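You operate a simulated robot arm through the tools that you are given. There is no shell and no other tool. Be economical: measure what you need, move in short steps, check, and stop when the job is done.

The job below is to be done with a simulated robot arm. You get a single attempt, and the scene is never put back.

TASK
Take the red tray from the relay end of the short bench and put it on the wide white module. Take the slim can from the relay end of the short bench and put it on the check block. Shut the top drawer. Put the small green board from the bin shelf of the shelf rack on the shelf under the packing bench. Fetch the black stopper from the top of the blue cabinet and set it on the dolly deck by the stop. Push the drying drawer shut. Put the grey fan on the top of the blue cabinet. Put the blue fan on the wide grey module. Do these in any order. Set down upright: slim can.

The check looks at the end state, three seconds after you hand in, the way a careful person would. Anything else that was tipped, shoved, dropped, spilled or broken makes it a failure. A push-on lid holds only when it is set on centred and level and pressed home; a screw cap is set on level and turned clockwise until tight.

THE ROBOT
A 7-joint arm with a fingered hand on a trunk, on a base that drives. Base frame: it is fixed to the floor where the robot stands at the start and does not move with it; the origin is under the middle of the robot, x ahead of it, y to its left, z up; the surface under the hand at the start is at about z = 720. Readings come in mm, rad, newtons and seconds.
Its first joint turns from -1.204 to 3.002 rad. Places, roughly: black stopper (5x5x4 cm) [-3600, 2500, 800]; blue fan (6x6x3 cm) [-3500, -100, 700]; check block [1000, 0, 750]; dolly deck by the stop [-1300, 4500, 100]; drying drawer [-3300, 1200, 800]; grey fan (6x6x3 cm) [-3700, 1000, 1400]; shelf under the packing bench [-3500, 3200, 200]; slim can [750, 500, 750]; small green board (9x6x4 cm) [-3600, 4300, 500]; top drawer [2200, 3400, 600]; top of the blue cabinet [-3500, 2300, 800]; wide grey module [-1250, -3000, 750]; wide white module [-1000, -3000, 750]. Payload 5 kg.
The TCP is the grasp point between the finger pads, 32 mm short of the fingertips. In the tool frame z runs along the fingers and y along their closing line. Largest opening 160 mm; the body of the gripper starts 89 mm behind the TCP. The gripper is a hand of 3 fingers: y runs from the thumb to the fingers, the wrist lies at [0, 0, -252] in the tool frame, and closing takes about 1.5 s.
Orientation is that of the tool frame in the base frame, as a unit quaternion [x, y, z, w]. With the fingers straight down and closing along the base's y, the tool's x points along the base's -x, its y along +y and its z along -z.

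THE INTERFACE
- The arm moves only by the tool play_rows. Its argument "plan" is a list of rows, each a list of 2 entries, a list of its own where there are three numbers: the shift along the base's x, y, z in units of 40 mm (1.0 is 40 mm), then the turn, a rotation vector about the base's x, y, z in units of 8 degrees (1.0 is 8 degrees). In form: [[[x, y, z], [wx, wy, wz]], ...]. A call has 1 to 20 rows; each row shifts and turns the commanded pose from where the row before left it. "claw" is the closure in counts, from 0 (fully open) to 255 (shut), set as the call begins (left out, the last holds). A call with a number of a shift or a turn outside -1 to 1 is refused whole. A row lasts 0.2 s, in which the tool goes at most 50 mm and 0.15 rad; a call with a longer step from one row to the next is refused whole, and so is a gripper value outside its range. A pose out of reach is approached as far as the arm can. The call stops where the force on the tool passes 40 N (or 10 N more than at its start, if that is more) or the arm is blocked; 0.2 s more then pass. The fingers move at their own pace (about 108 mm/s each) and stop on an object; they squeeze with about 25 N. The grip force told is the motor's: it shows also when the fingers shut on nothing. Time passes only in rows, and 0.2 s behind the last, so rows that do not move let the fingers close. It gives the time, the measured TCP pose, the force on the tool (base axes), the opening and the grip force at its end, in the units of the frame above (readings bear some noise), with the torque about the TCP (base axes, N m) and any sound that the robot's microphone picked up.
- Cameras (640 x 400 px; columns grow to the right, rows downward): "scene" is now at [122.9, 18.4, 1462.2]; the picture's right is [0.25, -0.97, -0.00], its down [-0.76, -0.20, -0.61] and it looks along [0.59, 0.15, -0.79] (base axes); focal length 258 px, centre (320, 200). "wrist" rides on the gripper at [65, -4, -116] in the tool frame; the picture's right is [0.06, 1.00, 0.00], its down [-0.87, 0.05, -0.49] and it looks along [-0.49, 0.03, 0.87] (tool axes); focal length 261 px, centre (320, 200). There is no depth. A picture from a camera that has moved, and an enlarged one, comes with that camera's place and axes in the base frame and with its lens.
- capture(camera): a new picture of that camera. No time passes.
- slide_trunk(by): slides the trunk up (or, below 0, down) by that many mm; the arm and the scene camera ride with it, the base frame stays. It gives what a move gives, with no picture.
- steer(legs): drives the robot by 1 to 6 legs, each [ahead, left, turn to the left] in mm, mm and rad, along the robot's own axes; the way and the turn of a leg run together, so that a leg with both is an arc; at most 1500 mm and 3.142 rad a leg. The arm and the cameras ride along, it lands a little off, and it stops where it bumps. It gives what a move gives.
- finger_targets(finger1, finger2, thumb_bend): sets how far each is bent, from 0 (flat) to 100 (curled in); at 30 the hand is open as for a grip, at 70 the pads meet at the TCP. One left out holds its place. A second passes; each finger stops where it meets its share of the squeeze, and holds until it gets a number again. A gripper value or a shape takes the hand back. It gives what a move gives, with no picture; readings hold the bend of each and the force on the fingers (four entries, about 0 where the hand has none), thumb and palm.
- preshape(shape): the hand has 3 fingers and takes this shape, open, in about a second: jaw (thumb against the fingers, like two jaws); tri (thumb and two fingers); tip (a fingertip pinch); poke (one finger out to press); point (the index stretched); flat (the hand flat); cup (the hand cupped); fist (a fist). The gripper value then closes the fingers along that shape, each until it touches; the sizes above hold for jaw. It gives what a move gives, with no picture.
- pan_tilt(pan, tilt): turns the head with the scene camera to pan (to the left, within 1.501 rad either way) and tilt (down, from -0.506 to 1.204), counted from straight ahead of the robot. It gives what a move gives.
- inspect(camera, box): a new picture of the part [left, top, right, bottom] of that camera's present view, enlarged. No time passes.
- job_done(): hands the job in; it is judged then, once.

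Go step by step. Nothing tells you exact positions but the pictures and the camera data: compare them with the known pose of the tool, close in by small moves and look again before you grip or let go. The budget is 207 turns and 180 pictures, counting those below and the enlarged ones. Unless the task says otherwise, let go and move clear before handing in.

The tools are called after ">>>" as a command line: name --argument value ..., lists and objects as JSON in quotes. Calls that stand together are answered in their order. play_rows: Moves the arm, as the interface text tells. Its arguments: {"type":"object","properties":{"plan":{"type":"array","items":{"type":"array"}},"claw":{"type":"number"}},"required":["plan"]} The other tools are called the same way: slide_trunk (by) slides the trunk up or down; preshape (shape) gives the hand a shape; finger_targets (finger1, finger2, thumb_bend) moves the fingers one by one; steer (legs) drives the base; pan_tilt (pan, tilt) turns the head that bears the scene camera; capture (camera) takes a picture; inspect (camera, box) takes an enlarged picture of a part of a camera's view; job_done () hands the job in.

At the start:

```text
time_s: 0.0
tool_pos: [635.0, 278.5, 982.8]
orientation: [0.0, 1.0, 0.0, 0.001]
contact_force: [-0.2, 0.7, -0.3]
torque: [-0.01, -0.05, -0.03]
width: 160.1
grip_force: 0.0
shape: jaw
bend: [30.0, 30.0, 30.0]
finger forces: [0.0, 0.0, 0.0, 0.0, 0.0, 0.0]
trunk travel left (down, up): [-650.0, 290.0]
robot x, y, heading: [0.8, -0.2, -0.001]
head pan, tilt: [0.255, 0.911]
```

scene: 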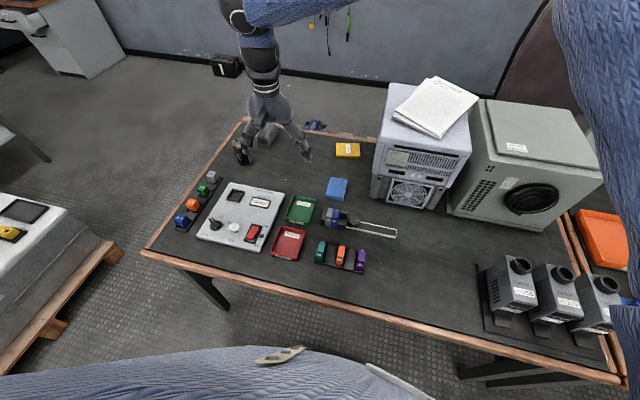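
wrist: 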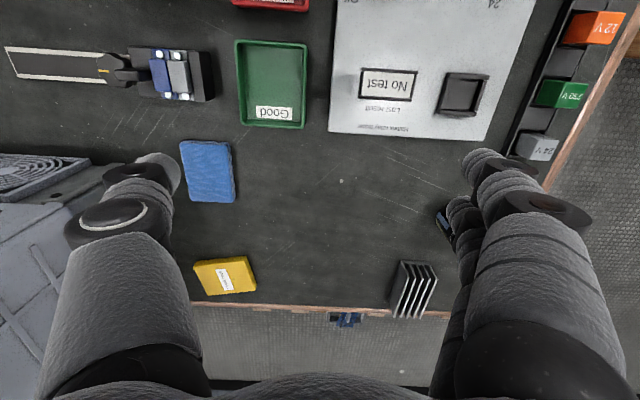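

I see the short bench ahead with the test panel, the red and green trays, relays at the left end and modules at the right. I'll enlarge the scene picture to find the slim can and the check block.

>>> inspect --camera "scene" --box '[140, 100, 400, 290]'

>>> inspect --camera "scene" --box '[360, 60, 640, 380]'

>>> inspect --camera "wrist" --box '[380, 100, 620, 330]'

```text
2.11 times, centred on (270, 195) of scene
camera zoom: at [122.9, 18.4, 1462.2], right [0.25, -0.97, 0.0], down [-0.76, -0.2, -0.61], along [0.59, 0.15, -0.79], focal length 544 px, centre (425, 210)
```

zoom: 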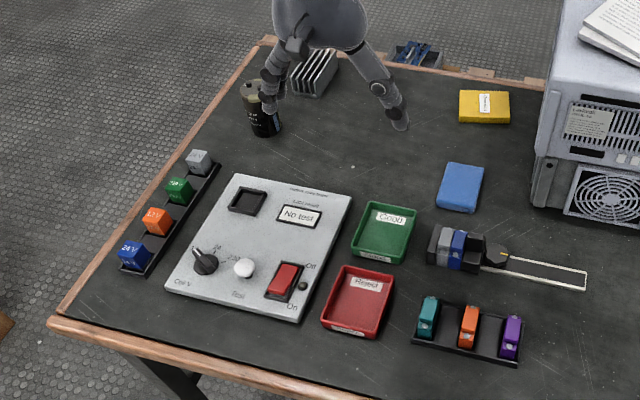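

```text
1.25 times, centred on (500, 220) of scene
camera zoom: at [122.9, 18.4, 1462.2], right [0.25, -0.97, 0.0], down [-0.76, -0.2, -0.61], along [0.59, 0.15, -0.79], focal length 323 px, centre (95, 175)
```

zoom: 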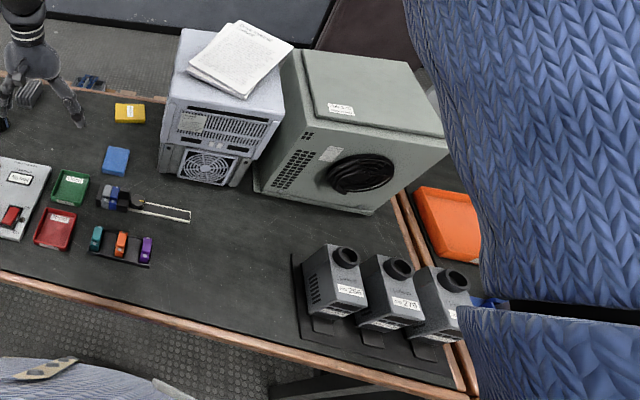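

```text
1.74 times, centred on (500, 215) of wrist
camera zoom: at [568.7, 274.2, 1098.8], right [-0.06, 1.0, 0.0], down [0.87, 0.05, 0.49], along [0.49, 0.03, -0.87], focal length 453 px, centre (7, 174)
```

zoom: 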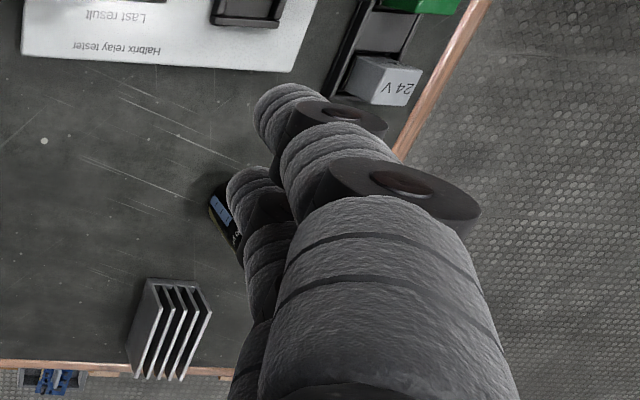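

The can seems to be the black cylinder near (790, 510), and the yellow labelled block near (950, 105) may be the check block. I'll read the labels before going on.

>>> inspect --camera "scene" --box '[315, 130, 375, 168]'

>>> inspect --camera "scene" --box '[220, 110, 320, 172]'

```text
10.53 times, centred on (345, 149) of scene
camera zoom: at [122.9, 18.4, 1462.2], right [0.25, -0.97, 0.0], down [-0.76, -0.2, -0.61], along [0.59, 0.15, -0.79], focal length 2720 px, centre (57, 737)
```

zoom: 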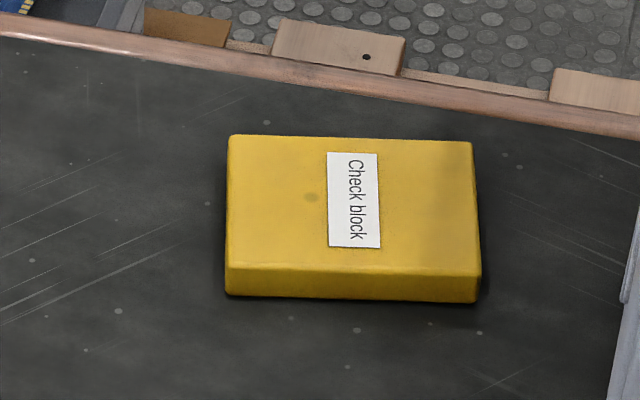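

```text
6.40 times, centred on (270, 141) of scene
camera zoom: at [122.9, 18.4, 1462.2], right [0.25, -0.97, 0.0], down [-0.76, -0.2, -0.61], along [0.59, 0.15, -0.79], focal length 1654 px, centre (640, 578)
```

zoom: 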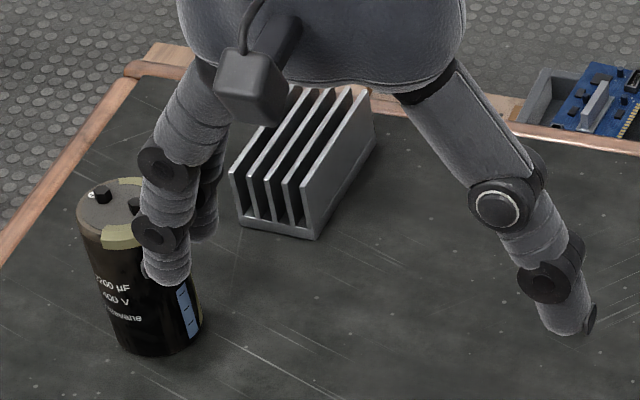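

The slim can (a capacitor, about 50 mm across and 110 mm high) stands near (789, 505), and the check block is near (952, 108). I'll move above the can and look.

>>> play_rows --plan '[[[0.5, 0.8, 0], [0, 0, 0]], [[0.5, 0.8, 0], [0, 0, 0]], [[0.5, 0.8, 0], [0, 0, 0]], [[0.5, 0.8, 0], [0, 0, 0]], [[0.5, 0.8, 0], [0, 0, 0]], [[0.5, 0.8, 0], [0, 0, 0]], [[0.5, 0.8, 0], [0, 0, 0]], [[0, 0, 0], [0, 0, 0]]]' --claw 0

>>> capture --camera "wrist"

>>> capture --camera "scene"

```text
time_s: 1.8
tool_pos: [729.9, 420.4, 982.6]
orientation: [0.0, 1.0, 0.001, 0.0]
contact_force: [-0.2, -0.9, 0.9]
torque: [0.01, 0.0, -0.01]
width: 159.8
grip_force: 0.0
shape: jaw
bend: [30.0, 30.0, 30.0]
finger forces: [0.0, 0.0, 0.0, 0.0, 0.0, 0.1]
out of reach, approached as far as the arm can: row 5, 6, 7
trunk travel left (down, up): [-650.0, 290.0]
robot x, y, heading: [0.2, -2.2, -0.0]
head pan, tilt: [0.255, 0.911]
```

```text
172 pictures are left
camera wrist: at [664.5, 415.5, 1097.5], right [-0.06, 1.0, 0.0], down [0.87, 0.05, 0.49], along [0.49, 0.03, -0.87], focal length 261 px, centre (320, 200)
```

wrist: 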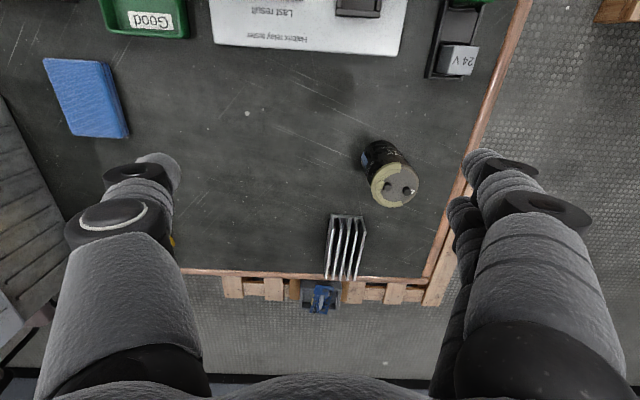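

```text
171 pictures are left
camera scene: at [123.0, 18.6, 1462.2], right [0.25, -0.97, 0.0], down [-0.76, -0.2, -0.61], along [0.59, 0.15, -0.79], focal length 258 px, centre (320, 200)
```

scene: 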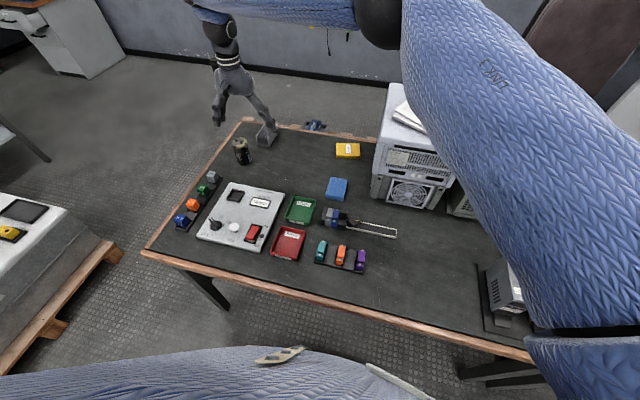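

The arm runs out of reach at this height. I'll drive 200 mm to the left and raise the trunk by 150 mm.

>>> steer --legs '[[0, 200, 0]]'

>>> slide_trunk --by 150

```text
time_s: 3.4
tool_pos: [727.2, 622.3, 980.4]
orientation: [-0.002, 1.0, 0.0, 0.001]
contact_force: [0.3, 0.2, 0.3]
torque: [-0.05, -0.02, -0.02]
width: 159.8
grip_force: 0.0
shape: jaw
bend: [30.0, 30.0, 30.0]
finger forces: [0.1, 0.0, 0.0, 0.0, 0.1, 0.0]
trunk travel left (down, up): [-650.0, 290.0]
robot x, y, heading: [3.0, 194.6, 0.007]
head pan, tilt: [0.255, 0.911]
```

```text
time_s: 5.1
tool_pos: [727.3, 622.8, 1131.3]
orientation: [-0.003, 1.0, 0.002, 0.0]
contact_force: [0.1, 0.0, 0.4]
torque: [-0.03, 0.01, -0.01]
width: 159.9
grip_force: 0.1
shape: jaw
bend: [30.0, 30.0, 30.0]
finger forces: [0.0, 0.0, 0.1, 0.0, 0.1, 0.0]
trunk travel left (down, up): [-800.0, 140.0]
robot x, y, heading: [-1.6, 196.8, 0.006]
head pan, tilt: [0.255, 0.911]
```

The can's axis is near (789, 508). I'll go to a spot just above it and look again.

>>> play_rows --plan '[[[0.26, -0.48, -0.83], [0, 0, 0]], [[0.26, -0.48, -0.83], [0, 0, 0]], [[0.26, -0.48, -0.83], [0, 0, 0]], [[0.26, -0.48, -0.83], [0, 0, 0]], [[0.26, -0.48, -0.83], [0, 0, 0]], [[0.26, -0.48, -0.83], [0, 0, 0]], [[0, 0, 0], [0, 0, 0]]]'

>>> capture --camera "wrist"

```text
time_s: 6.7
tool_pos: [789.6, 505.9, 933.1]
orientation: [-0.002, 1.0, 0.001, 0.001]
contact_force: [-0.3, 0.4, -0.5]
torque: [-0.01, -0.01, -0.01]
width: 159.5
grip_force: 0.1
shape: jaw
bend: [30.0, 30.0, 30.0]
finger forces: [0.1, 0.0, 0.0, 0.0, 0.1, 0.0]
trunk travel left (down, up): [-800.0, 140.0]
robot x, y, heading: [0.6, 196.1, 0.007]
head pan, tilt: [0.255, 0.911]
```

```text
170 pictures are left
camera wrist: at [724.4, 501.7, 1048.0], right [-0.07, 1.0, 0.0], down [0.87, 0.06, 0.49], along [0.49, 0.04, -0.87], focal length 261 px, centre (320, 200)
```

wrist: 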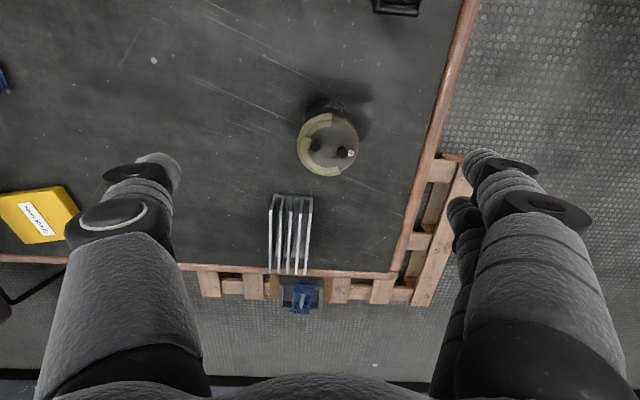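

The can's top is centred near (791, 513). I'll shift by 7 mm, go down to about z = 785 and close.

>>> play_rows --plan '[[[0.03, 0.17, 0], [0, 0, 0]], [[0, 0, -0.9], [0, 0, 0]], [[0, 0, -0.9], [0, 0, 0]], [[0, 0, -0.95], [0, 0, 0]], [[0, 0, -0.95], [0, 0, 0]], [[0, 0, 0], [0, 0, 0]]]'

>>> capture --camera "wrist"

```text
time_s: 8.1
tool_pos: [791.4, 514.2, 783.3]
orientation: [-0.004, 1.0, 0.002, 0.001]
contact_force: [0.1, 0.5, 0.5]
torque: [0.04, -0.04, -0.01]
width: 159.9
grip_force: 0.1
shape: jaw
bend: [30.0, 30.0, 30.0]
finger forces: [0.0, 0.0, 0.0, 0.0, 0.0, 0.1]
trunk travel left (down, up): [-800.0, 140.0]
robot x, y, heading: [-2.3, 197.3, 0.007]
head pan, tilt: [0.255, 0.911]
```

```text
169 pictures are left
camera wrist: at [724.6, 509.2, 899.8], right [-0.07, 1.0, 0.0], down [0.87, 0.06, 0.49], along [0.49, 0.04, -0.87], focal length 261 px, centre (320, 200)
```

wrist: 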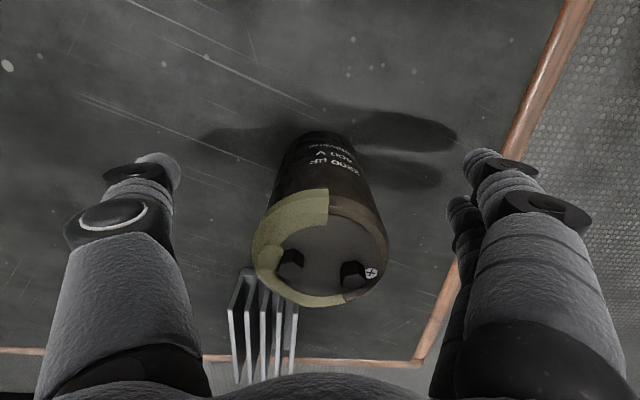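

The can is centred between the fingers. I'll close on it.

>>> play_rows --plan '[[[0, 0, 0], [0, 0, 0]], [[0, 0, 0], [0, 0, 0]], [[0, 0, 0], [0, 0, 0]], [[0, 0, 0], [0, 0, 0]], [[0, 0, 0], [0, 0, 0]], [[0, 0, 0], [0, 0, 0]], [[0, 0, 0], [0, 0, 0]], [[0, 0, 0], [0, 0, 0]]]' --claw 255

>>> capture --camera "wrist"

```text
time_s: 9.9
tool_pos: [791.8, 513.8, 783.7]
orientation: [-0.002, 1.0, 0.002, 0.0]
contact_force: [0.2, -1.1, 0.0]
torque: [-0.07, 0.03, -0.01]
width: 43.6
grip_force: 24.7
shape: jaw
bend: [73.0, 73.0, 70.0]
finger forces: [10.3, 11.3, 0.0, 0.1, 22.4, 0.0]
trunk travel left (down, up): [-800.0, 140.0]
robot x, y, heading: [2.1, 197.2, 0.01]
head pan, tilt: [0.255, 0.911]
```

```text
168 pictures are left
camera wrist: at [725.3, 509.1, 899.6], right [-0.07, 1.0, 0.0], down [0.87, 0.06, 0.49], along [0.49, 0.04, -0.87], focal length 261 px, centre (320, 200)
```

wrist: 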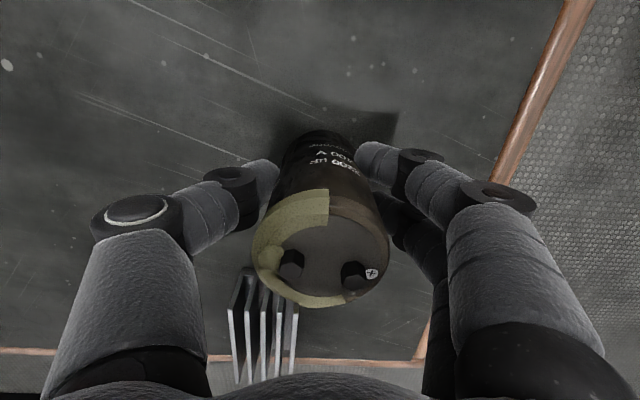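

The grip is good. I'll lift 100 mm and carry the can over the check block.

>>> play_rows --plan '[[[0, 0, 0.8], [0, 0, 0]], [[0, 0, 0.9], [0, 0, 0]], [[0, 0, 0.8], [0, 0, 0]], [[0.36, -0.92, 0], [0, 0, 0]], [[0.36, -0.92, 0], [0, 0, 0]], [[0.36, -0.92, 0], [0, 0, 0]], [[0.36, -0.92, 0], [0, 0, 0]], [[0.36, -0.92, 0], [0, 0, 0]], [[0.36, -0.92, 0], [0, 0, 0]], [[0.36, -0.92, 0], [0, 0, 0]], [[0.36, -0.92, 0], [0, 0, 0]], [[0.36, -0.92, 0], [0, 0, 0]], [[0.36, -0.92, 0], [0, 0, 0]], [[0.36, -0.92, 0], [0, 0, 0]], [[0, 0, 0], [0, 0, 0]]]'

>>> capture --camera "wrist"

>>> inspect --camera "scene" --box '[300, 80, 500, 205]'

```text
time_s: 13.1
tool_pos: [948.6, 110.6, 883.8]
orientation: [-0.004, 1.0, 0.001, 0.0]
contact_force: [-0.3, 0.0, -3.5]
torque: [-0.01, 0.0, 0.03]
width: 43.2
grip_force: 24.6
shape: jaw
bend: [73.0, 73.0, 70.0]
finger forces: [10.8, 11.8, 0.0, 0.1, 22.5, 0.0]
trunk travel left (down, up): [-800.0, 140.0]
robot x, y, heading: [2.2, 200.0, 0.007]
head pan, tilt: [0.255, 0.911]
```

```text
167 pictures are left
camera wrist: at [882.3, 105.0, 999.6], right [-0.07, 1.0, 0.0], down [0.87, 0.06, 0.49], along [0.49, 0.04, -0.87], focal length 261 px, centre (320, 200)
```

wrist: 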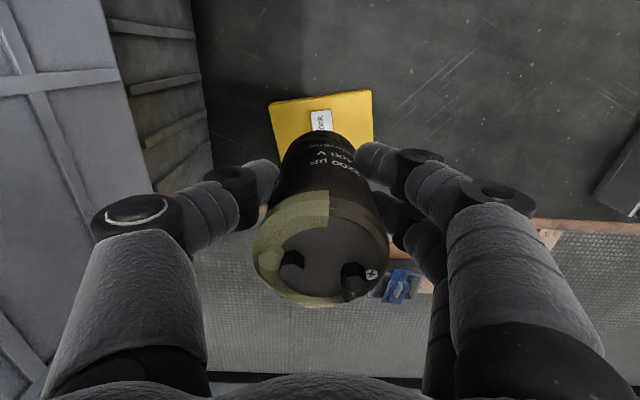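

```text
3.20 times, centred on (400, 142) of scene
camera zoom: at [122.6, 217.6, 1612.2], right [0.26, -0.97, 0.0], down [-0.76, -0.2, -0.61], along [0.59, 0.16, -0.79], focal length 827 px, centre (64, 384)
```

zoom: 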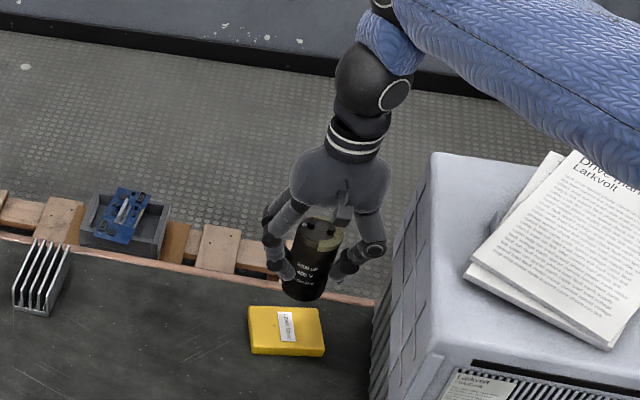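

The block's centre reads (952, 113), and the can hangs above it. I'll go down with care until it touches.

>>> play_rows --plan '[[[0.08, 0.06, -0.6], [0, 0, 0]], [[0, 0, -0.7], [0, 0, 0]], [[0, 0, -0.5], [0, 0, 0]], [[0, 0, -0.1], [0, 0, 0]], [[0, 0, 0], [0, 0, 0]]]'

>>> inspect --camera "scene" --box '[350, 140, 430, 190]'

```text
time_s: 14.3
tool_pos: [953.2, 111.3, 807.9]
orientation: [-0.003, 1.0, 0.003, 0.0]
contact_force: [-0.6, 0.5, -3.8]
torque: [-0.01, 0.02, 0.01]
width: 43.3
grip_force: 24.9
shape: jaw
bend: [73.0, 73.0, 70.0]
finger forces: [10.8, 11.7, 0.0, 0.1, 22.4, 0.1]
trunk travel left (down, up): [-800.0, 140.0]
robot x, y, heading: [2.7, 194.6, 0.003]
head pan, tilt: [0.255, 0.911]
```

```text
8.00 times, centred on (390, 165) of scene
camera zoom: at [122.9, 216.5, 1612.2], right [0.26, -0.97, 0.0], down [-0.76, -0.2, -0.61], along [0.59, 0.16, -0.79], focal length 2067 px, centre (-240, 480)
```

zoom: 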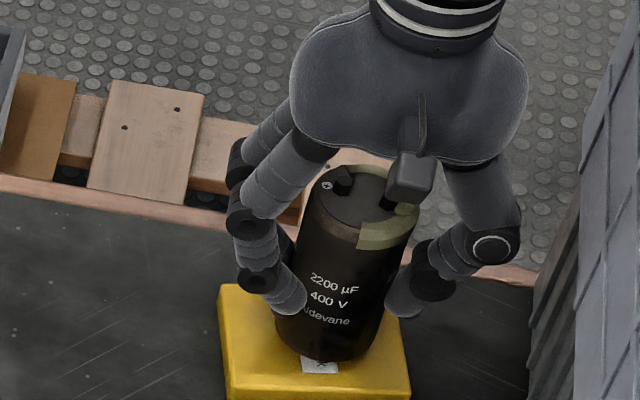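

The can is above the middle of the block. I'll creep down the last few millimetres.

>>> play_rows --plan '[[[0, 0, -0.05], [0, 0, 0]], [[0, 0, -0.05], [0, 0, 0]], [[0, 0, -0.03], [0, 0, 0]], [[0, 0, 0], [0, 0, 0]]]'

```text
time_s: 15.3
tool_pos: [954.4, 111.1, 802.6]
orientation: [-0.003, 1.0, 0.001, 0.0]
contact_force: [-0.2, 0.2, -3.3]
torque: [0.01, 0.04, -0.02]
width: 43.4
grip_force: 24.5
shape: jaw
bend: [73.0, 73.0, 70.0]
finger forces: [10.8, 11.8, 0.0, 0.1, 22.4, 0.0]
trunk travel left (down, up): [-800.0, 140.0]
robot x, y, heading: [-1.0, 197.8, 0.007]
head pan, tilt: [0.255, 0.911]
```

>>> play_rows --plan '[[[0, 0, -0.04], [0, 0, 0]], [[0, 0, -0.03], [0, 0, 0]], [[0, 0, 0], [0, 0, 0]]]'

>>> inspect --camera "scene" --box '[350, 150, 430, 200]'

```text
time_s: 16.1
tool_pos: [953.5, 111.3, 801.9]
orientation: [-0.003, 1.0, 0.002, 0.0]
contact_force: [0.6, 0.6, 4.2]
torque: [0.03, -0.06, -0.03]
width: 43.7
grip_force: 24.8
shape: jaw
bend: [73.0, 73.0, 70.0]
finger forces: [10.9, 12.2, 0.0, 0.1, 23.3, 0.0]
trunk travel left (down, up): [-800.0, 140.0]
robot x, y, heading: [1.0, 195.7, 0.005]
head pan, tilt: [0.255, 0.911]
```

```text
8.00 times, centred on (390, 175) of scene
camera zoom: at [121.9, 216.5, 1612.3], right [0.26, -0.97, 0.0], down [-0.76, -0.2, -0.61], along [0.59, 0.16, -0.79], focal length 2067 px, centre (-240, 400)
```

zoom: 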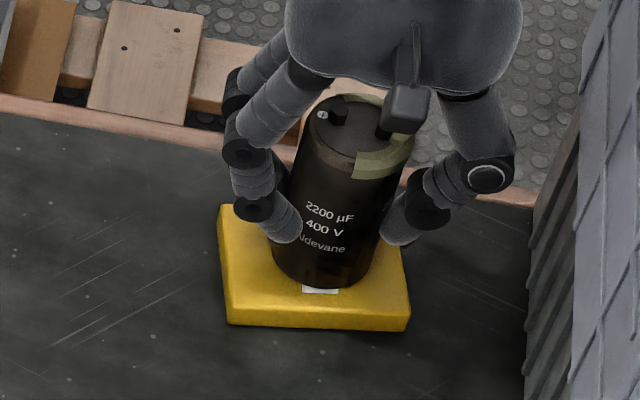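

Contact is made: the force went from -3.5 to +4.2 N. I'll open partway, keeping clear of the cabinet, and rise.

>>> play_rows --plan '[[[0, 0, 0], [0, 0, 0]], [[0, 0, 0], [0, 0, 0]], [[0, 0, 0], [0, 0, 0]], [[0, 0, 0], [0, 0, 0]], [[0, 0, 0], [0, 0, 0]], [[0, 0, 0.3], [0, 0, 0]], [[0, 0, 0.7], [0, 0, 0]], [[0, 0, 0.9], [0, 0, 0]], [[0, 0, 0.9], [0, 0, 0]], [[0, 0, 0.9], [0, 0, 0]], [[0, 0, 0.8], [0, 0, 0]]]' --claw 100

>>> capture --camera "wrist"

>>> inspect --camera "scene" --box '[200, 140, 420, 280]'

```text
time_s: 18.5
tool_pos: [952.8, 109.8, 982.4]
orientation: [-0.003, 1.0, 0.001, 0.001]
contact_force: [-0.9, 0.9, 0.2]
torque: [-0.04, -0.01, 0.04]
width: 97.0
grip_force: 0.0
shape: jaw
bend: [71.0, 71.0, 70.0]
finger forces: [0.0, 0.0, 0.0, 0.0, 0.0, 0.0]
trunk travel left (down, up): [-800.0, 140.0]
robot x, y, heading: [-2.1, 197.7, 0.002]
head pan, tilt: [0.255, 0.911]
```

```text
163 pictures are left
camera wrist: at [887.1, 105.6, 1097.9], right [-0.07, 1.0, 0.0], down [0.87, 0.06, 0.49], along [0.49, 0.04, -0.87], focal length 261 px, centre (320, 200)
```

wrist: 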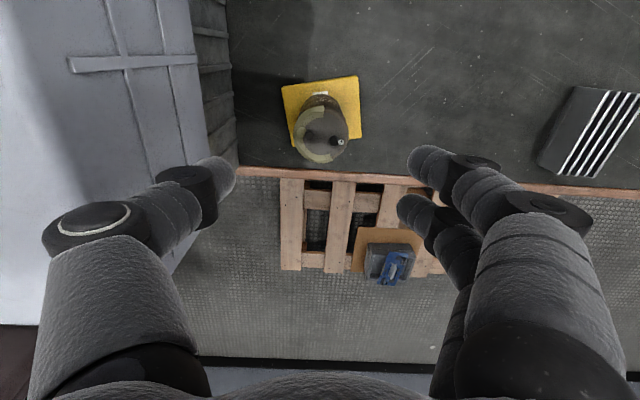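

```text
2.86 times, centred on (310, 210) of scene
camera zoom: at [121.2, 217.0, 1612.2], right [0.26, -0.97, 0.0], down [-0.76, -0.2, -0.61], along [0.59, 0.16, -0.79], focal length 738 px, centre (349, 171)
```

zoom: 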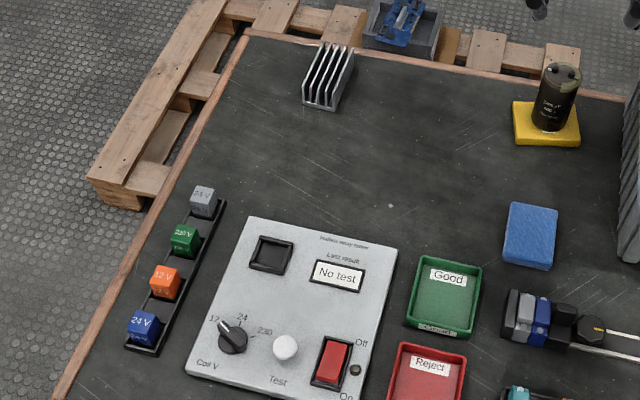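

The can stands on the check block, upright and clear. Next is the red tray, near (479, 211), about 80 × 100 mm. I'll move above it.

>>> play_rows --plan '[[[-0.98, 0.21, 0], [0, 0, 0]], [[-0.98, 0.21, 0], [0, 0, 0]], [[-0.98, 0.21, 0], [0, 0, 0]], [[-0.98, 0.21, 0], [0, 0, 0]], [[-0.98, 0.21, 0], [0, 0, 0]], [[-0.98, 0.21, 0], [0, 0, 0]], [[-0.98, 0.21, 0], [0, 0, 0]], [[-0.98, 0.21, 0], [0, 0, 0]], [[-0.98, 0.21, 0], [0, 0, 0]], [[-0.98, 0.21, 0], [0, 0, 0]], [[-0.98, 0.21, 0], [0, 0, 0]], [[-0.98, 0.21, 0], [0, 0, 0]], [[0, 0, -0.8], [0, 0, 0]], [[0, 0, -0.8], [0, 0, 0]], [[0, 0, 0], [0, 0, 0]]]' --claw 70

>>> capture --camera "wrist"

>>> capture --camera "scene"

```text
time_s: 21.7
tool_pos: [481.6, 212.0, 916.9]
orientation: [-0.002, 1.0, 0.001, 0.002]
contact_force: [0.5, -0.2, -0.2]
torque: [0.0, 0.0, 0.0]
width: 115.7
grip_force: 0.1
shape: jaw
bend: [65.0, 65.0, 62.0]
finger forces: [0.0, 0.0, 0.0, 0.0, 0.1, 0.0]
trunk travel left (down, up): [-800.0, 140.0]
robot x, y, heading: [1.4, 199.7, 0.004]
head pan, tilt: [0.255, 0.911]
```

```text
161 pictures are left
camera wrist: at [415.8, 206.5, 1033.0], right [-0.07, 1.0, 0.0], down [0.87, 0.06, 0.49], along [0.49, 0.04, -0.87], focal length 261 px, centre (320, 200)
```

wrist: 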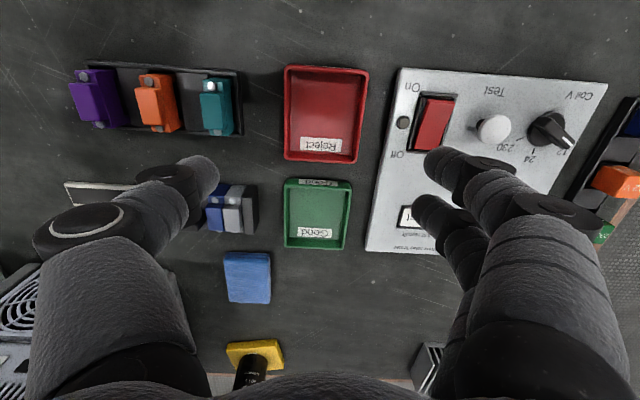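

```text
160 pictures are left
camera scene: at [122.0, 216.6, 1612.3], right [0.26, -0.97, 0.0], down [-0.76, -0.2, -0.61], along [0.59, 0.16, -0.79], focal length 258 px, centre (320, 200)
```

scene: 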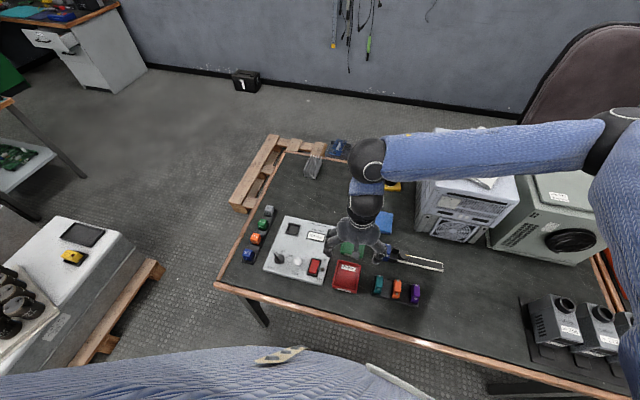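

The tray's rim is centred at (477, 217), 84 mm wide in y, with the panel's edge at y = 289. I'll narrow the opening to about 105 mm and go down beside it.

>>> play_rows --plan '[[[-0.1, 0.12, -0.9], [0, 0, 0]], [[0, 0, -0.9], [0, 0, 0]], [[0, 0, -0.9], [0, 0, 0]], [[0, 0, -0.5], [0, 0, 0]], [[0, 0, 0], [0, 0, 0]]]' --claw 88

>>> capture --camera "wrist"

>>> inspect --camera "scene" --box '[290, 210, 420, 310]'

```text
time_s: 22.9
tool_pos: [478.1, 215.9, 785.4]
orientation: [-0.003, 1.0, 0.0, 0.0]
contact_force: [0.2, 0.4, 0.8]
torque: [-0.02, -0.03, 0.0]
width: 105.3
grip_force: 0.1
shape: jaw
bend: [69.0, 69.0, 67.0]
finger forces: [0.0, 0.0, 0.0, 0.0, 0.0, 0.0]
trunk travel left (down, up): [-800.0, 140.0]
robot x, y, heading: [-4.1, 197.8, 0.004]
head pan, tilt: [0.255, 0.911]
```

```text
159 pictures are left
camera wrist: at [412.3, 211.7, 902.9], right [-0.07, 1.0, 0.0], down [0.87, 0.06, 0.49], along [0.49, 0.04, -0.87], focal length 261 px, centre (320, 200)
```

wrist: 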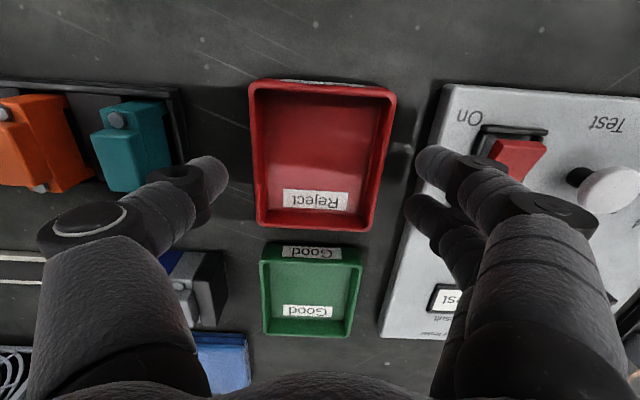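

```text
4.00 times, centred on (355, 260) of scene
camera zoom: at [122.2, 216.8, 1612.2], right [0.26, -0.97, 0.0], down [-0.76, -0.2, -0.61], along [0.59, 0.16, -0.79], focal length 1034 px, centre (180, -40)
```

zoom: 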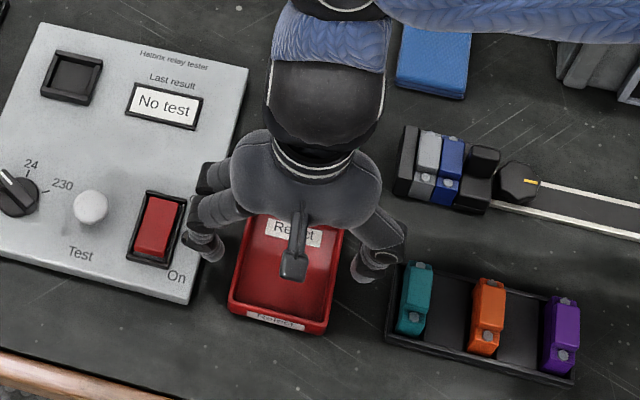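

The tray is centred between the fingers. I'll narrow the opening a little more and go down the last 28 mm.

>>> play_rows --plan '[[[0, 0, 0], [0, 0, 0]], [[0, 0, -0.4], [0, 0, 0]], [[0, 0, -0.3], [0, 0, 0]], [[0, 0, 0], [0, 0, 0]]]' --claw 98

>>> capture --camera "wrist"

>>> inspect --camera "scene" --box '[310, 230, 400, 300]'

```text
time_s: 23.9
tool_pos: [478.6, 216.4, 759.0]
orientation: [-0.002, 1.0, 0.001, 0.001]
contact_force: [-1.0, -0.9, -0.6]
torque: [-0.01, 0.0, -0.03]
width: 99.1
grip_force: 0.1
shape: jaw
bend: [71.0, 71.0, 69.0]
finger forces: [0.0, 0.0, 0.0, 0.0, 0.0, 0.0]
trunk travel left (down, up): [-800.0, 140.0]
robot x, y, heading: [3.3, 195.7, 0.002]
head pan, tilt: [0.255, 0.911]
```

```text
157 pictures are left
camera wrist: at [412.2, 211.9, 875.0], right [-0.07, 1.0, 0.0], down [0.87, 0.06, 0.49], along [0.49, 0.04, -0.87], focal length 261 px, centre (320, 200)
```

wrist: 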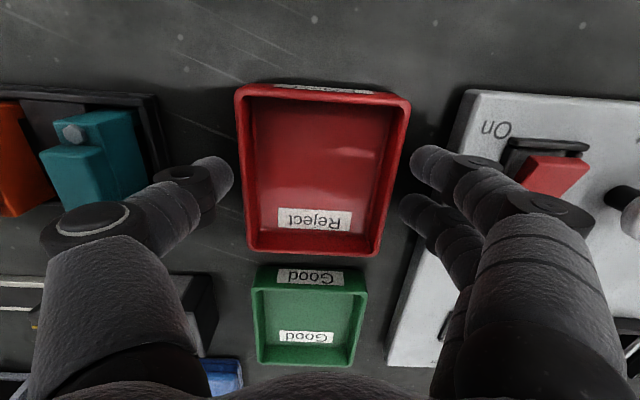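

```text
5.71 times, centred on (355, 265) of scene
camera zoom: at [122.3, 216.6, 1612.2], right [0.26, -0.97, 0.0], down [-0.76, -0.2, -0.61], along [0.59, 0.16, -0.79], focal length 1476 px, centre (120, -171)
```

zoom: 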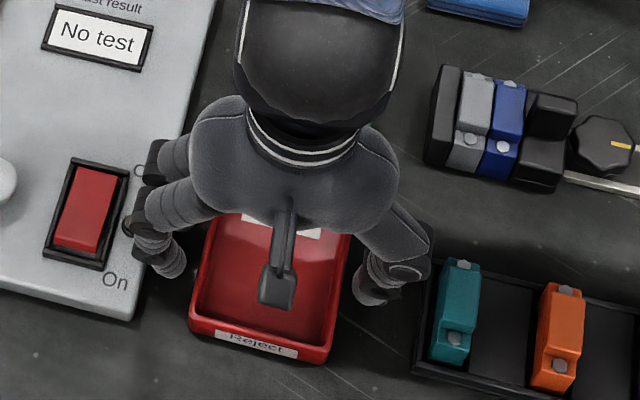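

The fingers straddle the tray near the bench top. I'll close on it.

>>> play_rows --plan '[[[0, 0, -0.05], [0, 0, 0]], [[0, 0, 0], [0, 0, 0]], [[0, 0, 0], [0, 0, 0]], [[0, 0, 0], [0, 0, 0]], [[0, 0, 0], [0, 0, 0]], [[0, 0, 0], [0, 0, 0]]]' --claw 255

>>> capture --camera "wrist"

```text
time_s: 25.3
tool_pos: [478.6, 216.5, 756.9]
orientation: [-0.003, 1.0, 0.002, 0.0]
contact_force: [-0.3, 0.4, 3.2]
torque: [0.04, 0.01, 0.02]
width: 79.8
grip_force: 25.0
shape: jaw
bend: [73.0, 73.0, 70.0]
finger forces: [11.5, 11.4, 0.0, 0.0, 23.0, 0.0]
trunk travel left (down, up): [-800.0, 140.0]
robot x, y, heading: [-3.1, 196.2, 0.002]
head pan, tilt: [0.255, 0.911]
```

```text
155 pictures are left
camera wrist: at [412.2, 211.8, 873.8], right [-0.07, 1.0, 0.0], down [0.87, 0.06, 0.49], along [0.49, 0.04, -0.87], focal length 261 px, centre (320, 200)
```

wrist: 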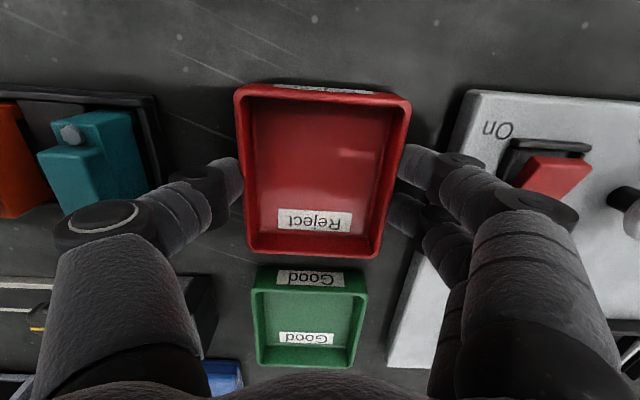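

The tray is gripped. I'll lift it, draw it in a little, and check the hold.

>>> play_rows --plan '[[[0, 0, 0.5], [0, 0, 0]], [[0, 0, 0.8], [0, 0, 0]], [[0, 0, 0.9], [0, 0, 0]], [[0, 0, 0.9], [0, 0, 0]], [[0, 0, 0.9], [0, 0, 0]], [[-0.6, 0, 0], [0, 0, 0]], [[-0.6, 0, 0], [0, 0, 0]], [[0, 0, 0], [0, 0, 0]]]'

>>> capture --camera "wrist"

>>> pan_tilt --pan -1.5 --tilt 0.5

>>> capture --camera "scene"

```text
time_s: 27.1
tool_pos: [430.8, 217.2, 917.3]
orientation: [-0.003, 1.0, 0.002, 0.001]
contact_force: [0.2, 0.1, -3.3]
torque: [-0.01, -0.03, 0.01]
width: 79.7
grip_force: 24.7
shape: jaw
bend: [73.0, 73.0, 70.0]
finger forces: [11.5, 11.5, 0.0, 0.0, 22.9, 0.0]
trunk travel left (down, up): [-800.0, 140.0]
robot x, y, heading: [-1.2, 195.5, -0.001]
head pan, tilt: [0.255, 0.911]
```

```text
154 pictures are left
camera wrist: at [364.0, 211.2, 1033.3], right [-0.07, 1.0, 0.0], down [0.87, 0.06, 0.49], along [0.49, 0.04, -0.87], focal length 261 px, centre (320, 200)
```

wrist: 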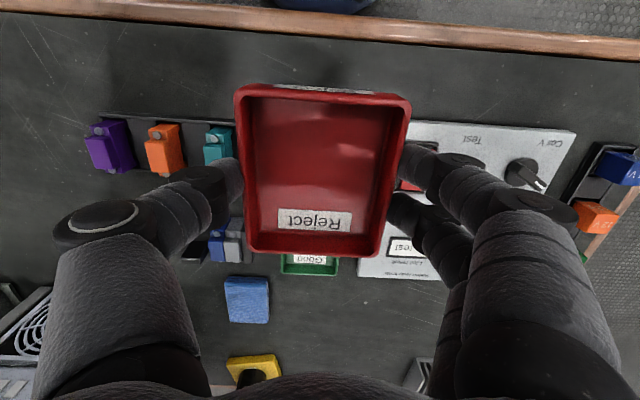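

```text
time_s: 28.9
tool_pos: [429.9, 216.0, 918.0]
orientation: [-0.002, 1.0, 0.002, 0.0]
contact_force: [0.9, -0.8, -2.8]
torque: [0.0, -0.01, 0.02]
width: 79.5
grip_force: 25.3
shape: jaw
bend: [73.0, 73.0, 70.0]
finger forces: [11.5, 11.6, 0.0, 0.1, 23.0, 0.0]
trunk travel left (down, up): [-800.0, 140.0]
robot x, y, heading: [-0.2, 203.1, -0.0]
head pan, tilt: [-1.499, 0.499]
```

```text
153 pictures are left
camera scene: at [57.1, 106.5, 1646.8], right [-1.0, -0.08, 0.0], down [-0.04, 0.48, -0.88], along [0.07, -0.88, -0.48], focal length 258 px, centre (320, 200)
```

scene: 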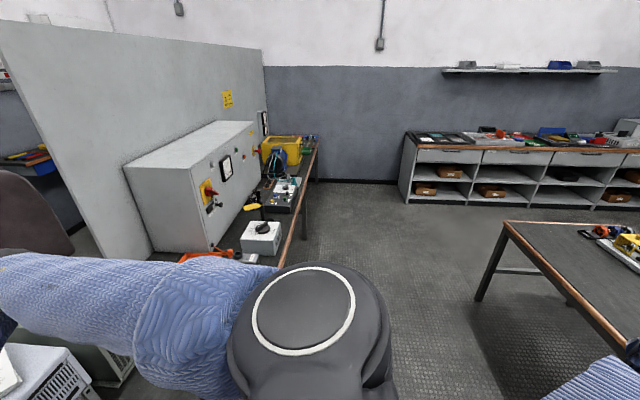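

The tray is held level. The far bench with the modules starts near (-750, -2870), and there's an open lane between the desk on the left (x > 300) and the table on the right (x < -1000). I'll back away, turn right and drive down the lane.

>>> steer --legs '[[-400, 0, 0], [0, 0, -1.571], [1000, 0, 0]]'

>>> pan_tilt --pan -0.5 --tilt 0.45

>>> capture --camera "scene"

```text
time_s: 40.0
tool_pos: [-350.0, -1238.3, 916.2]
orientation: [0.701, 0.713, 0.002, 0.001]
contact_force: [1.2, -0.3, -3.6]
torque: [0.01, 0.01, 0.01]
width: 79.3
grip_force: 25.6
shape: jaw
bend: [73.0, 73.0, 70.0]
finger forces: [11.5, 11.5, 0.0, 0.0, 23.1, 0.0]
trunk travel left (down, up): [-800.0, 140.0]
robot x, y, heading: [-375.9, -808.4, -1.553]
head pan, tilt: [-1.499, 0.499]
```

```text
time_s: 41.2
tool_pos: [-350.6, -1238.9, 917.7]
orientation: [0.701, 0.713, 0.002, 0.001]
contact_force: [-0.8, -0.1, -2.8]
torque: [-0.03, 0.0, -0.04]
width: 79.7
grip_force: 25.0
shape: jaw
bend: [73.0, 73.0, 70.0]
finger forces: [11.5, 11.5, 0.1, 0.1, 22.9, 0.1]
trunk travel left (down, up): [-800.0, 140.0]
robot x, y, heading: [-369.8, -811.2, -1.556]
head pan, tilt: [-0.499, 0.45]
```

```text
152 pictures are left
camera scene: at [-416.7, -940.3, 1651.3], right [-0.89, 0.46, 0.0], down [0.2, 0.39, -0.9], along [-0.42, -0.8, -0.44], focal length 258 px, centre (320, 200)
```

scene: 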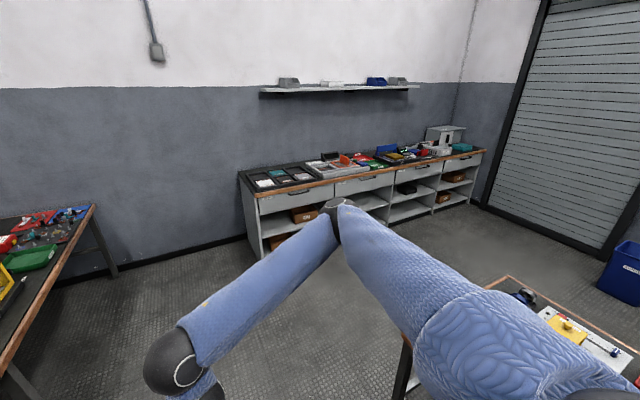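

I see the far bench with its modules. I'll zoom in on it.

>>> inspect --camera "scene" --box '[230, 110, 490, 270]'

>>> inspect --camera "scene" --box '[235, 145, 345, 213]'

```text
2.46 times, centred on (360, 190) of scene
camera zoom: at [-416.7, -940.3, 1651.3], right [-0.89, 0.46, 0.0], down [0.2, 0.39, -0.9], along [-0.42, -0.8, -0.44], focal length 636 px, centre (222, 225)
```

zoom: 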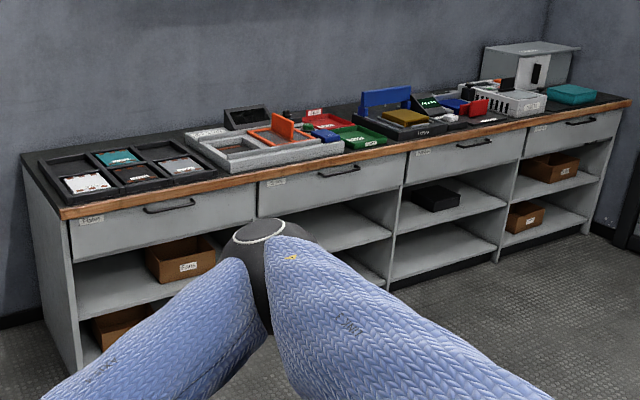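

```text
5.82 times, centred on (290, 179) of scene
camera zoom: at [-416.7, -940.3, 1651.3], right [-0.89, 0.46, 0.0], down [0.2, 0.39, -0.9], along [-0.42, -0.8, -0.44], focal length 1503 px, centre (494, 322)
```

zoom: 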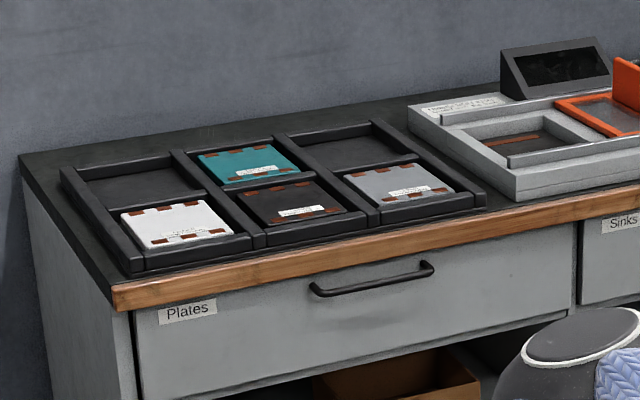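

The rack at the left end of the bench holds a white module near (-1000, -3115) and a grey one near (-1350, -3115). I'll drive in front of it.

>>> steer --legs '[[1100, 0, -0.015], [0, -700, 0], [400, 0, 0]]'

>>> pan_tilt --pan 0.0 --tilt 0.85

>>> capture --camera "scene"

>>> capture --camera "wrist"

```text
time_s: 52.4
tool_pos: [-1052.3, -2746.8, 917.7]
orientation: [0.707, 0.707, 0.001, 0.001]
contact_force: [0.1, -0.7, -2.5]
torque: [0.05, 0.02, 0.02]
width: 79.3
grip_force: 24.9
shape: jaw
bend: [73.0, 73.0, 70.0]
finger forces: [11.5, 11.5, 0.0, 0.1, 23.0, 0.0]
trunk travel left (down, up): [-800.0, 140.0]
robot x, y, heading: [-1073.3, -2314.1, -1.573]
head pan, tilt: [-0.499, 0.45]
```

```text
time_s: 53.4
tool_pos: [-1052.0, -2745.3, 917.6]
orientation: [0.707, 0.707, 0.002, 0.002]
contact_force: [-0.3, 0.3, -3.0]
torque: [0.02, 0.01, 0.02]
width: 79.9
grip_force: 24.8
shape: jaw
bend: [73.0, 73.0, 70.0]
finger forces: [11.5, 11.5, 0.1, 0.0, 23.0, 0.1]
trunk travel left (down, up): [-800.0, 140.0]
robot x, y, heading: [-1064.5, -2314.4, -1.571]
head pan, tilt: [0.0, 0.85]
```

```text
149 pictures are left
camera scene: at [-1068.8, -2444.2, 1616.9], right [-1.0, 0.0, 0.0], down [0.0, 0.75, -0.66], along [0.0, -0.66, -0.75], focal length 258 px, centre (320, 200)
```

scene: 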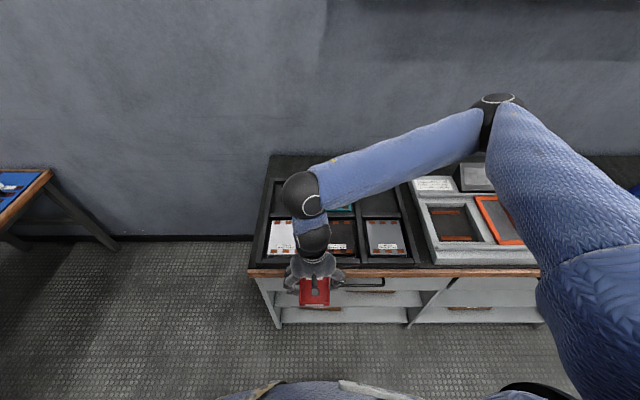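

```text
148 pictures are left
camera wrist: at [-1057.8, -2680.5, 1033.3], right [1.0, 0.06, 0.0], down [0.05, -0.87, 0.49], along [0.03, -0.49, -0.87], focal length 261 px, centre (320, 200)
```

wrist: 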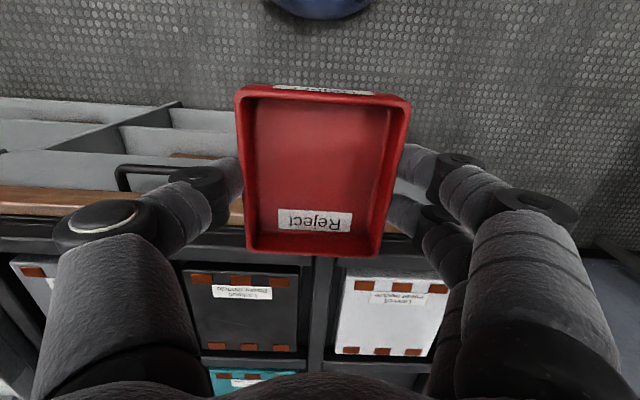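

I'm now in front of the rack. I'll read the module labels and place the white one.

>>> inspect --camera "wrist" --box '[180, 250, 460, 400]'

>>> inspect --camera "scene" --box '[240, 170, 460, 300]'

```text
2.29 times, centred on (320, 325) of wrist
camera zoom: at [-1057.8, -2680.5, 1033.3], right [1.0, 0.06, 0.0], down [0.05, -0.87, 0.49], along [0.03, -0.49, -0.87], focal length 596 px, centre (320, -86)
```

zoom: 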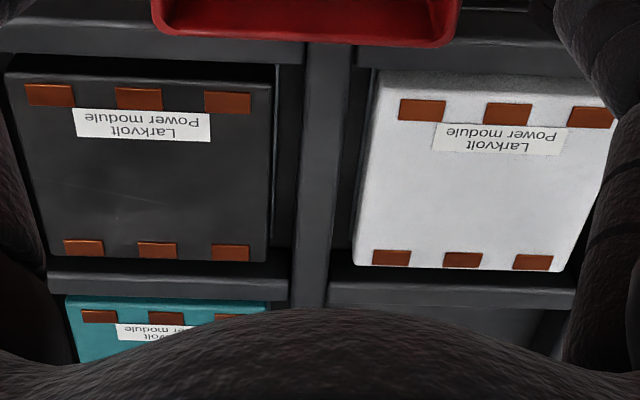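

```text
2.91 times, centred on (350, 235) of scene
camera zoom: at [-1068.8, -2444.2, 1616.9], right [-1.0, 0.0, 0.0], down [0.0, 0.75, -0.66], along [0.0, -0.66, -0.75], focal length 752 px, centre (233, 98)
```

zoom: 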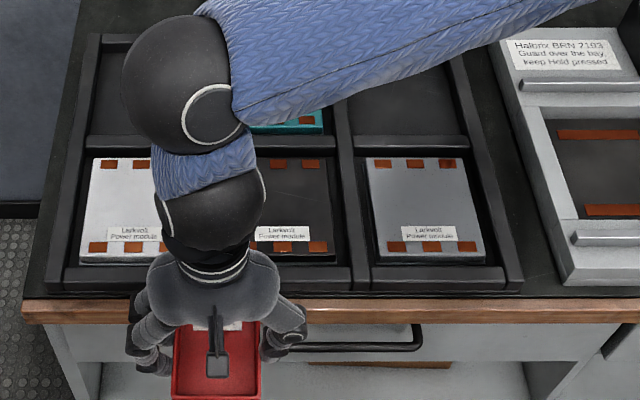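

The two views together put the white module's top near z = 820, centred about (-945, -2965). I'll move over it at a safe height and measure again.

>>> play_rows --plan '[[[0, 0, 0.9], [0, 0, 0]], [[0.45, -0.92, 0], [0, 0, 0]], [[0.45, -0.92, 0], [0, 0, 0]], [[0.45, -0.92, 0], [0, 0, 0]], [[0.45, -0.92, 0], [0, 0, 0]], [[0.45, -0.92, 0], [0, 0, 0]], [[0.45, -0.92, 0], [0, 0, 0]], [[0, 0, 0], [0, 0, 0]]]'

>>> capture --camera "wrist"

>>> inspect --camera "scene" --box '[220, 150, 420, 280]'

```text
time_s: 55.2
tool_pos: [-945.4, -2966.3, 952.3]
orientation: [0.707, 0.707, 0.001, 0.002]
contact_force: [0.1, 0.8, -2.5]
torque: [0.03, -0.03, 0.01]
width: 79.4
grip_force: 25.2
shape: jaw
bend: [73.0, 73.0, 70.0]
finger forces: [11.5, 11.5, 0.1, 0.0, 23.0, 0.0]
trunk travel left (down, up): [-800.0, 140.0]
robot x, y, heading: [-1069.2, -2316.6, -1.576]
head pan, tilt: [0.0, 0.85]
```

```text
145 pictures are left
camera wrist: at [-950.4, -2901.7, 1068.9], right [1.0, 0.06, 0.0], down [0.05, -0.87, 0.49], along [0.03, -0.49, -0.87], focal length 261 px, centre (320, 200)
```

wrist: 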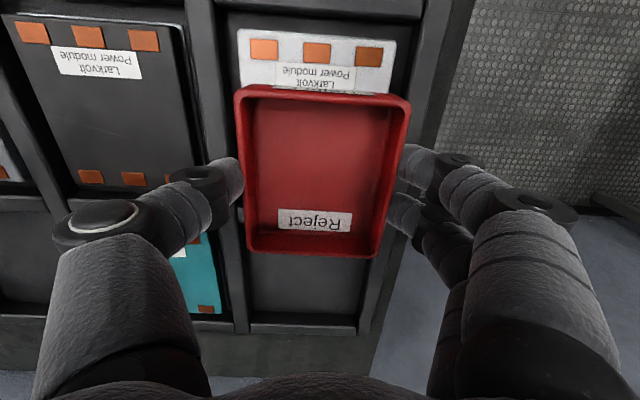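

```text
3.08 times, centred on (320, 215) of scene
camera zoom: at [-1069.4, -2443.3, 1616.9], right [-1.0, 0.0, 0.0], down [0.0, 0.75, -0.66], along [0.0, -0.66, -0.75], focal length 795 px, centre (320, 154)
```

zoom: 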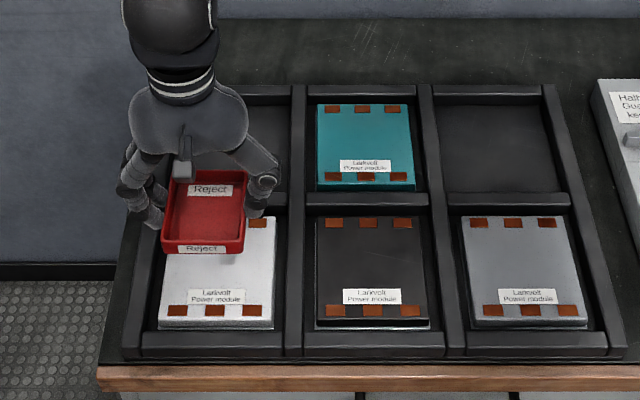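

Triangulation gives the white module's top at about z = 830, x from -1014 to -890, y from -2888 to -3032. I'll centre over (-952, -2960) and lower to just above it.

>>> play_rows --plan '[[[-0.16, 0.16, -0.5], [0, 0, 0]], [[0, 0, -0.6], [0, 0, 0]], [[0, 0, -0.5], [0, 0, 0]], [[0, 0, 0], [0, 0, 0]]]'

>>> inspect --camera "scene" --box '[250, 190, 350, 260]'

```text
time_s: 56.2
tool_pos: [-951.5, -2959.8, 889.7]
orientation: [0.708, 0.707, 0.001, 0.002]
contact_force: [0.2, -0.7, -2.8]
torque: [0.01, 0.01, 0.01]
width: 79.7
grip_force: 25.1
shape: jaw
bend: [73.0, 73.0, 70.0]
finger forces: [11.5, 11.5, 0.0, 0.0, 23.0, 0.2]
trunk travel left (down, up): [-800.0, 140.0]
robot x, y, heading: [-1067.6, -2313.7, -1.574]
head pan, tilt: [0.0, 0.85]
```

```text
5.71 times, centred on (300, 225) of scene
camera zoom: at [-1068.4, -2443.8, 1616.9], right [-1.0, 0.0, 0.0], down [0.0, 0.75, -0.66], along [0.0, -0.66, -0.75], focal length 1476 px, centre (434, 57)
```

zoom: 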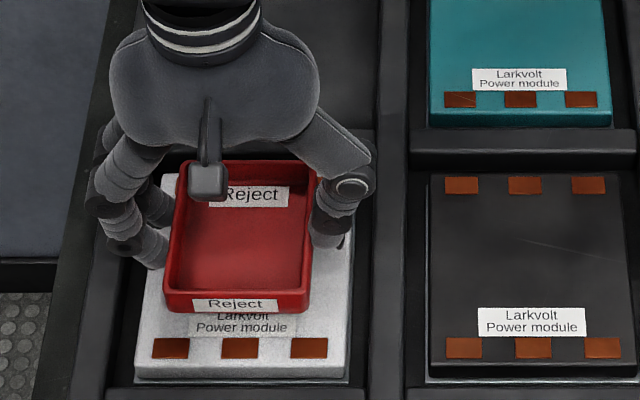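

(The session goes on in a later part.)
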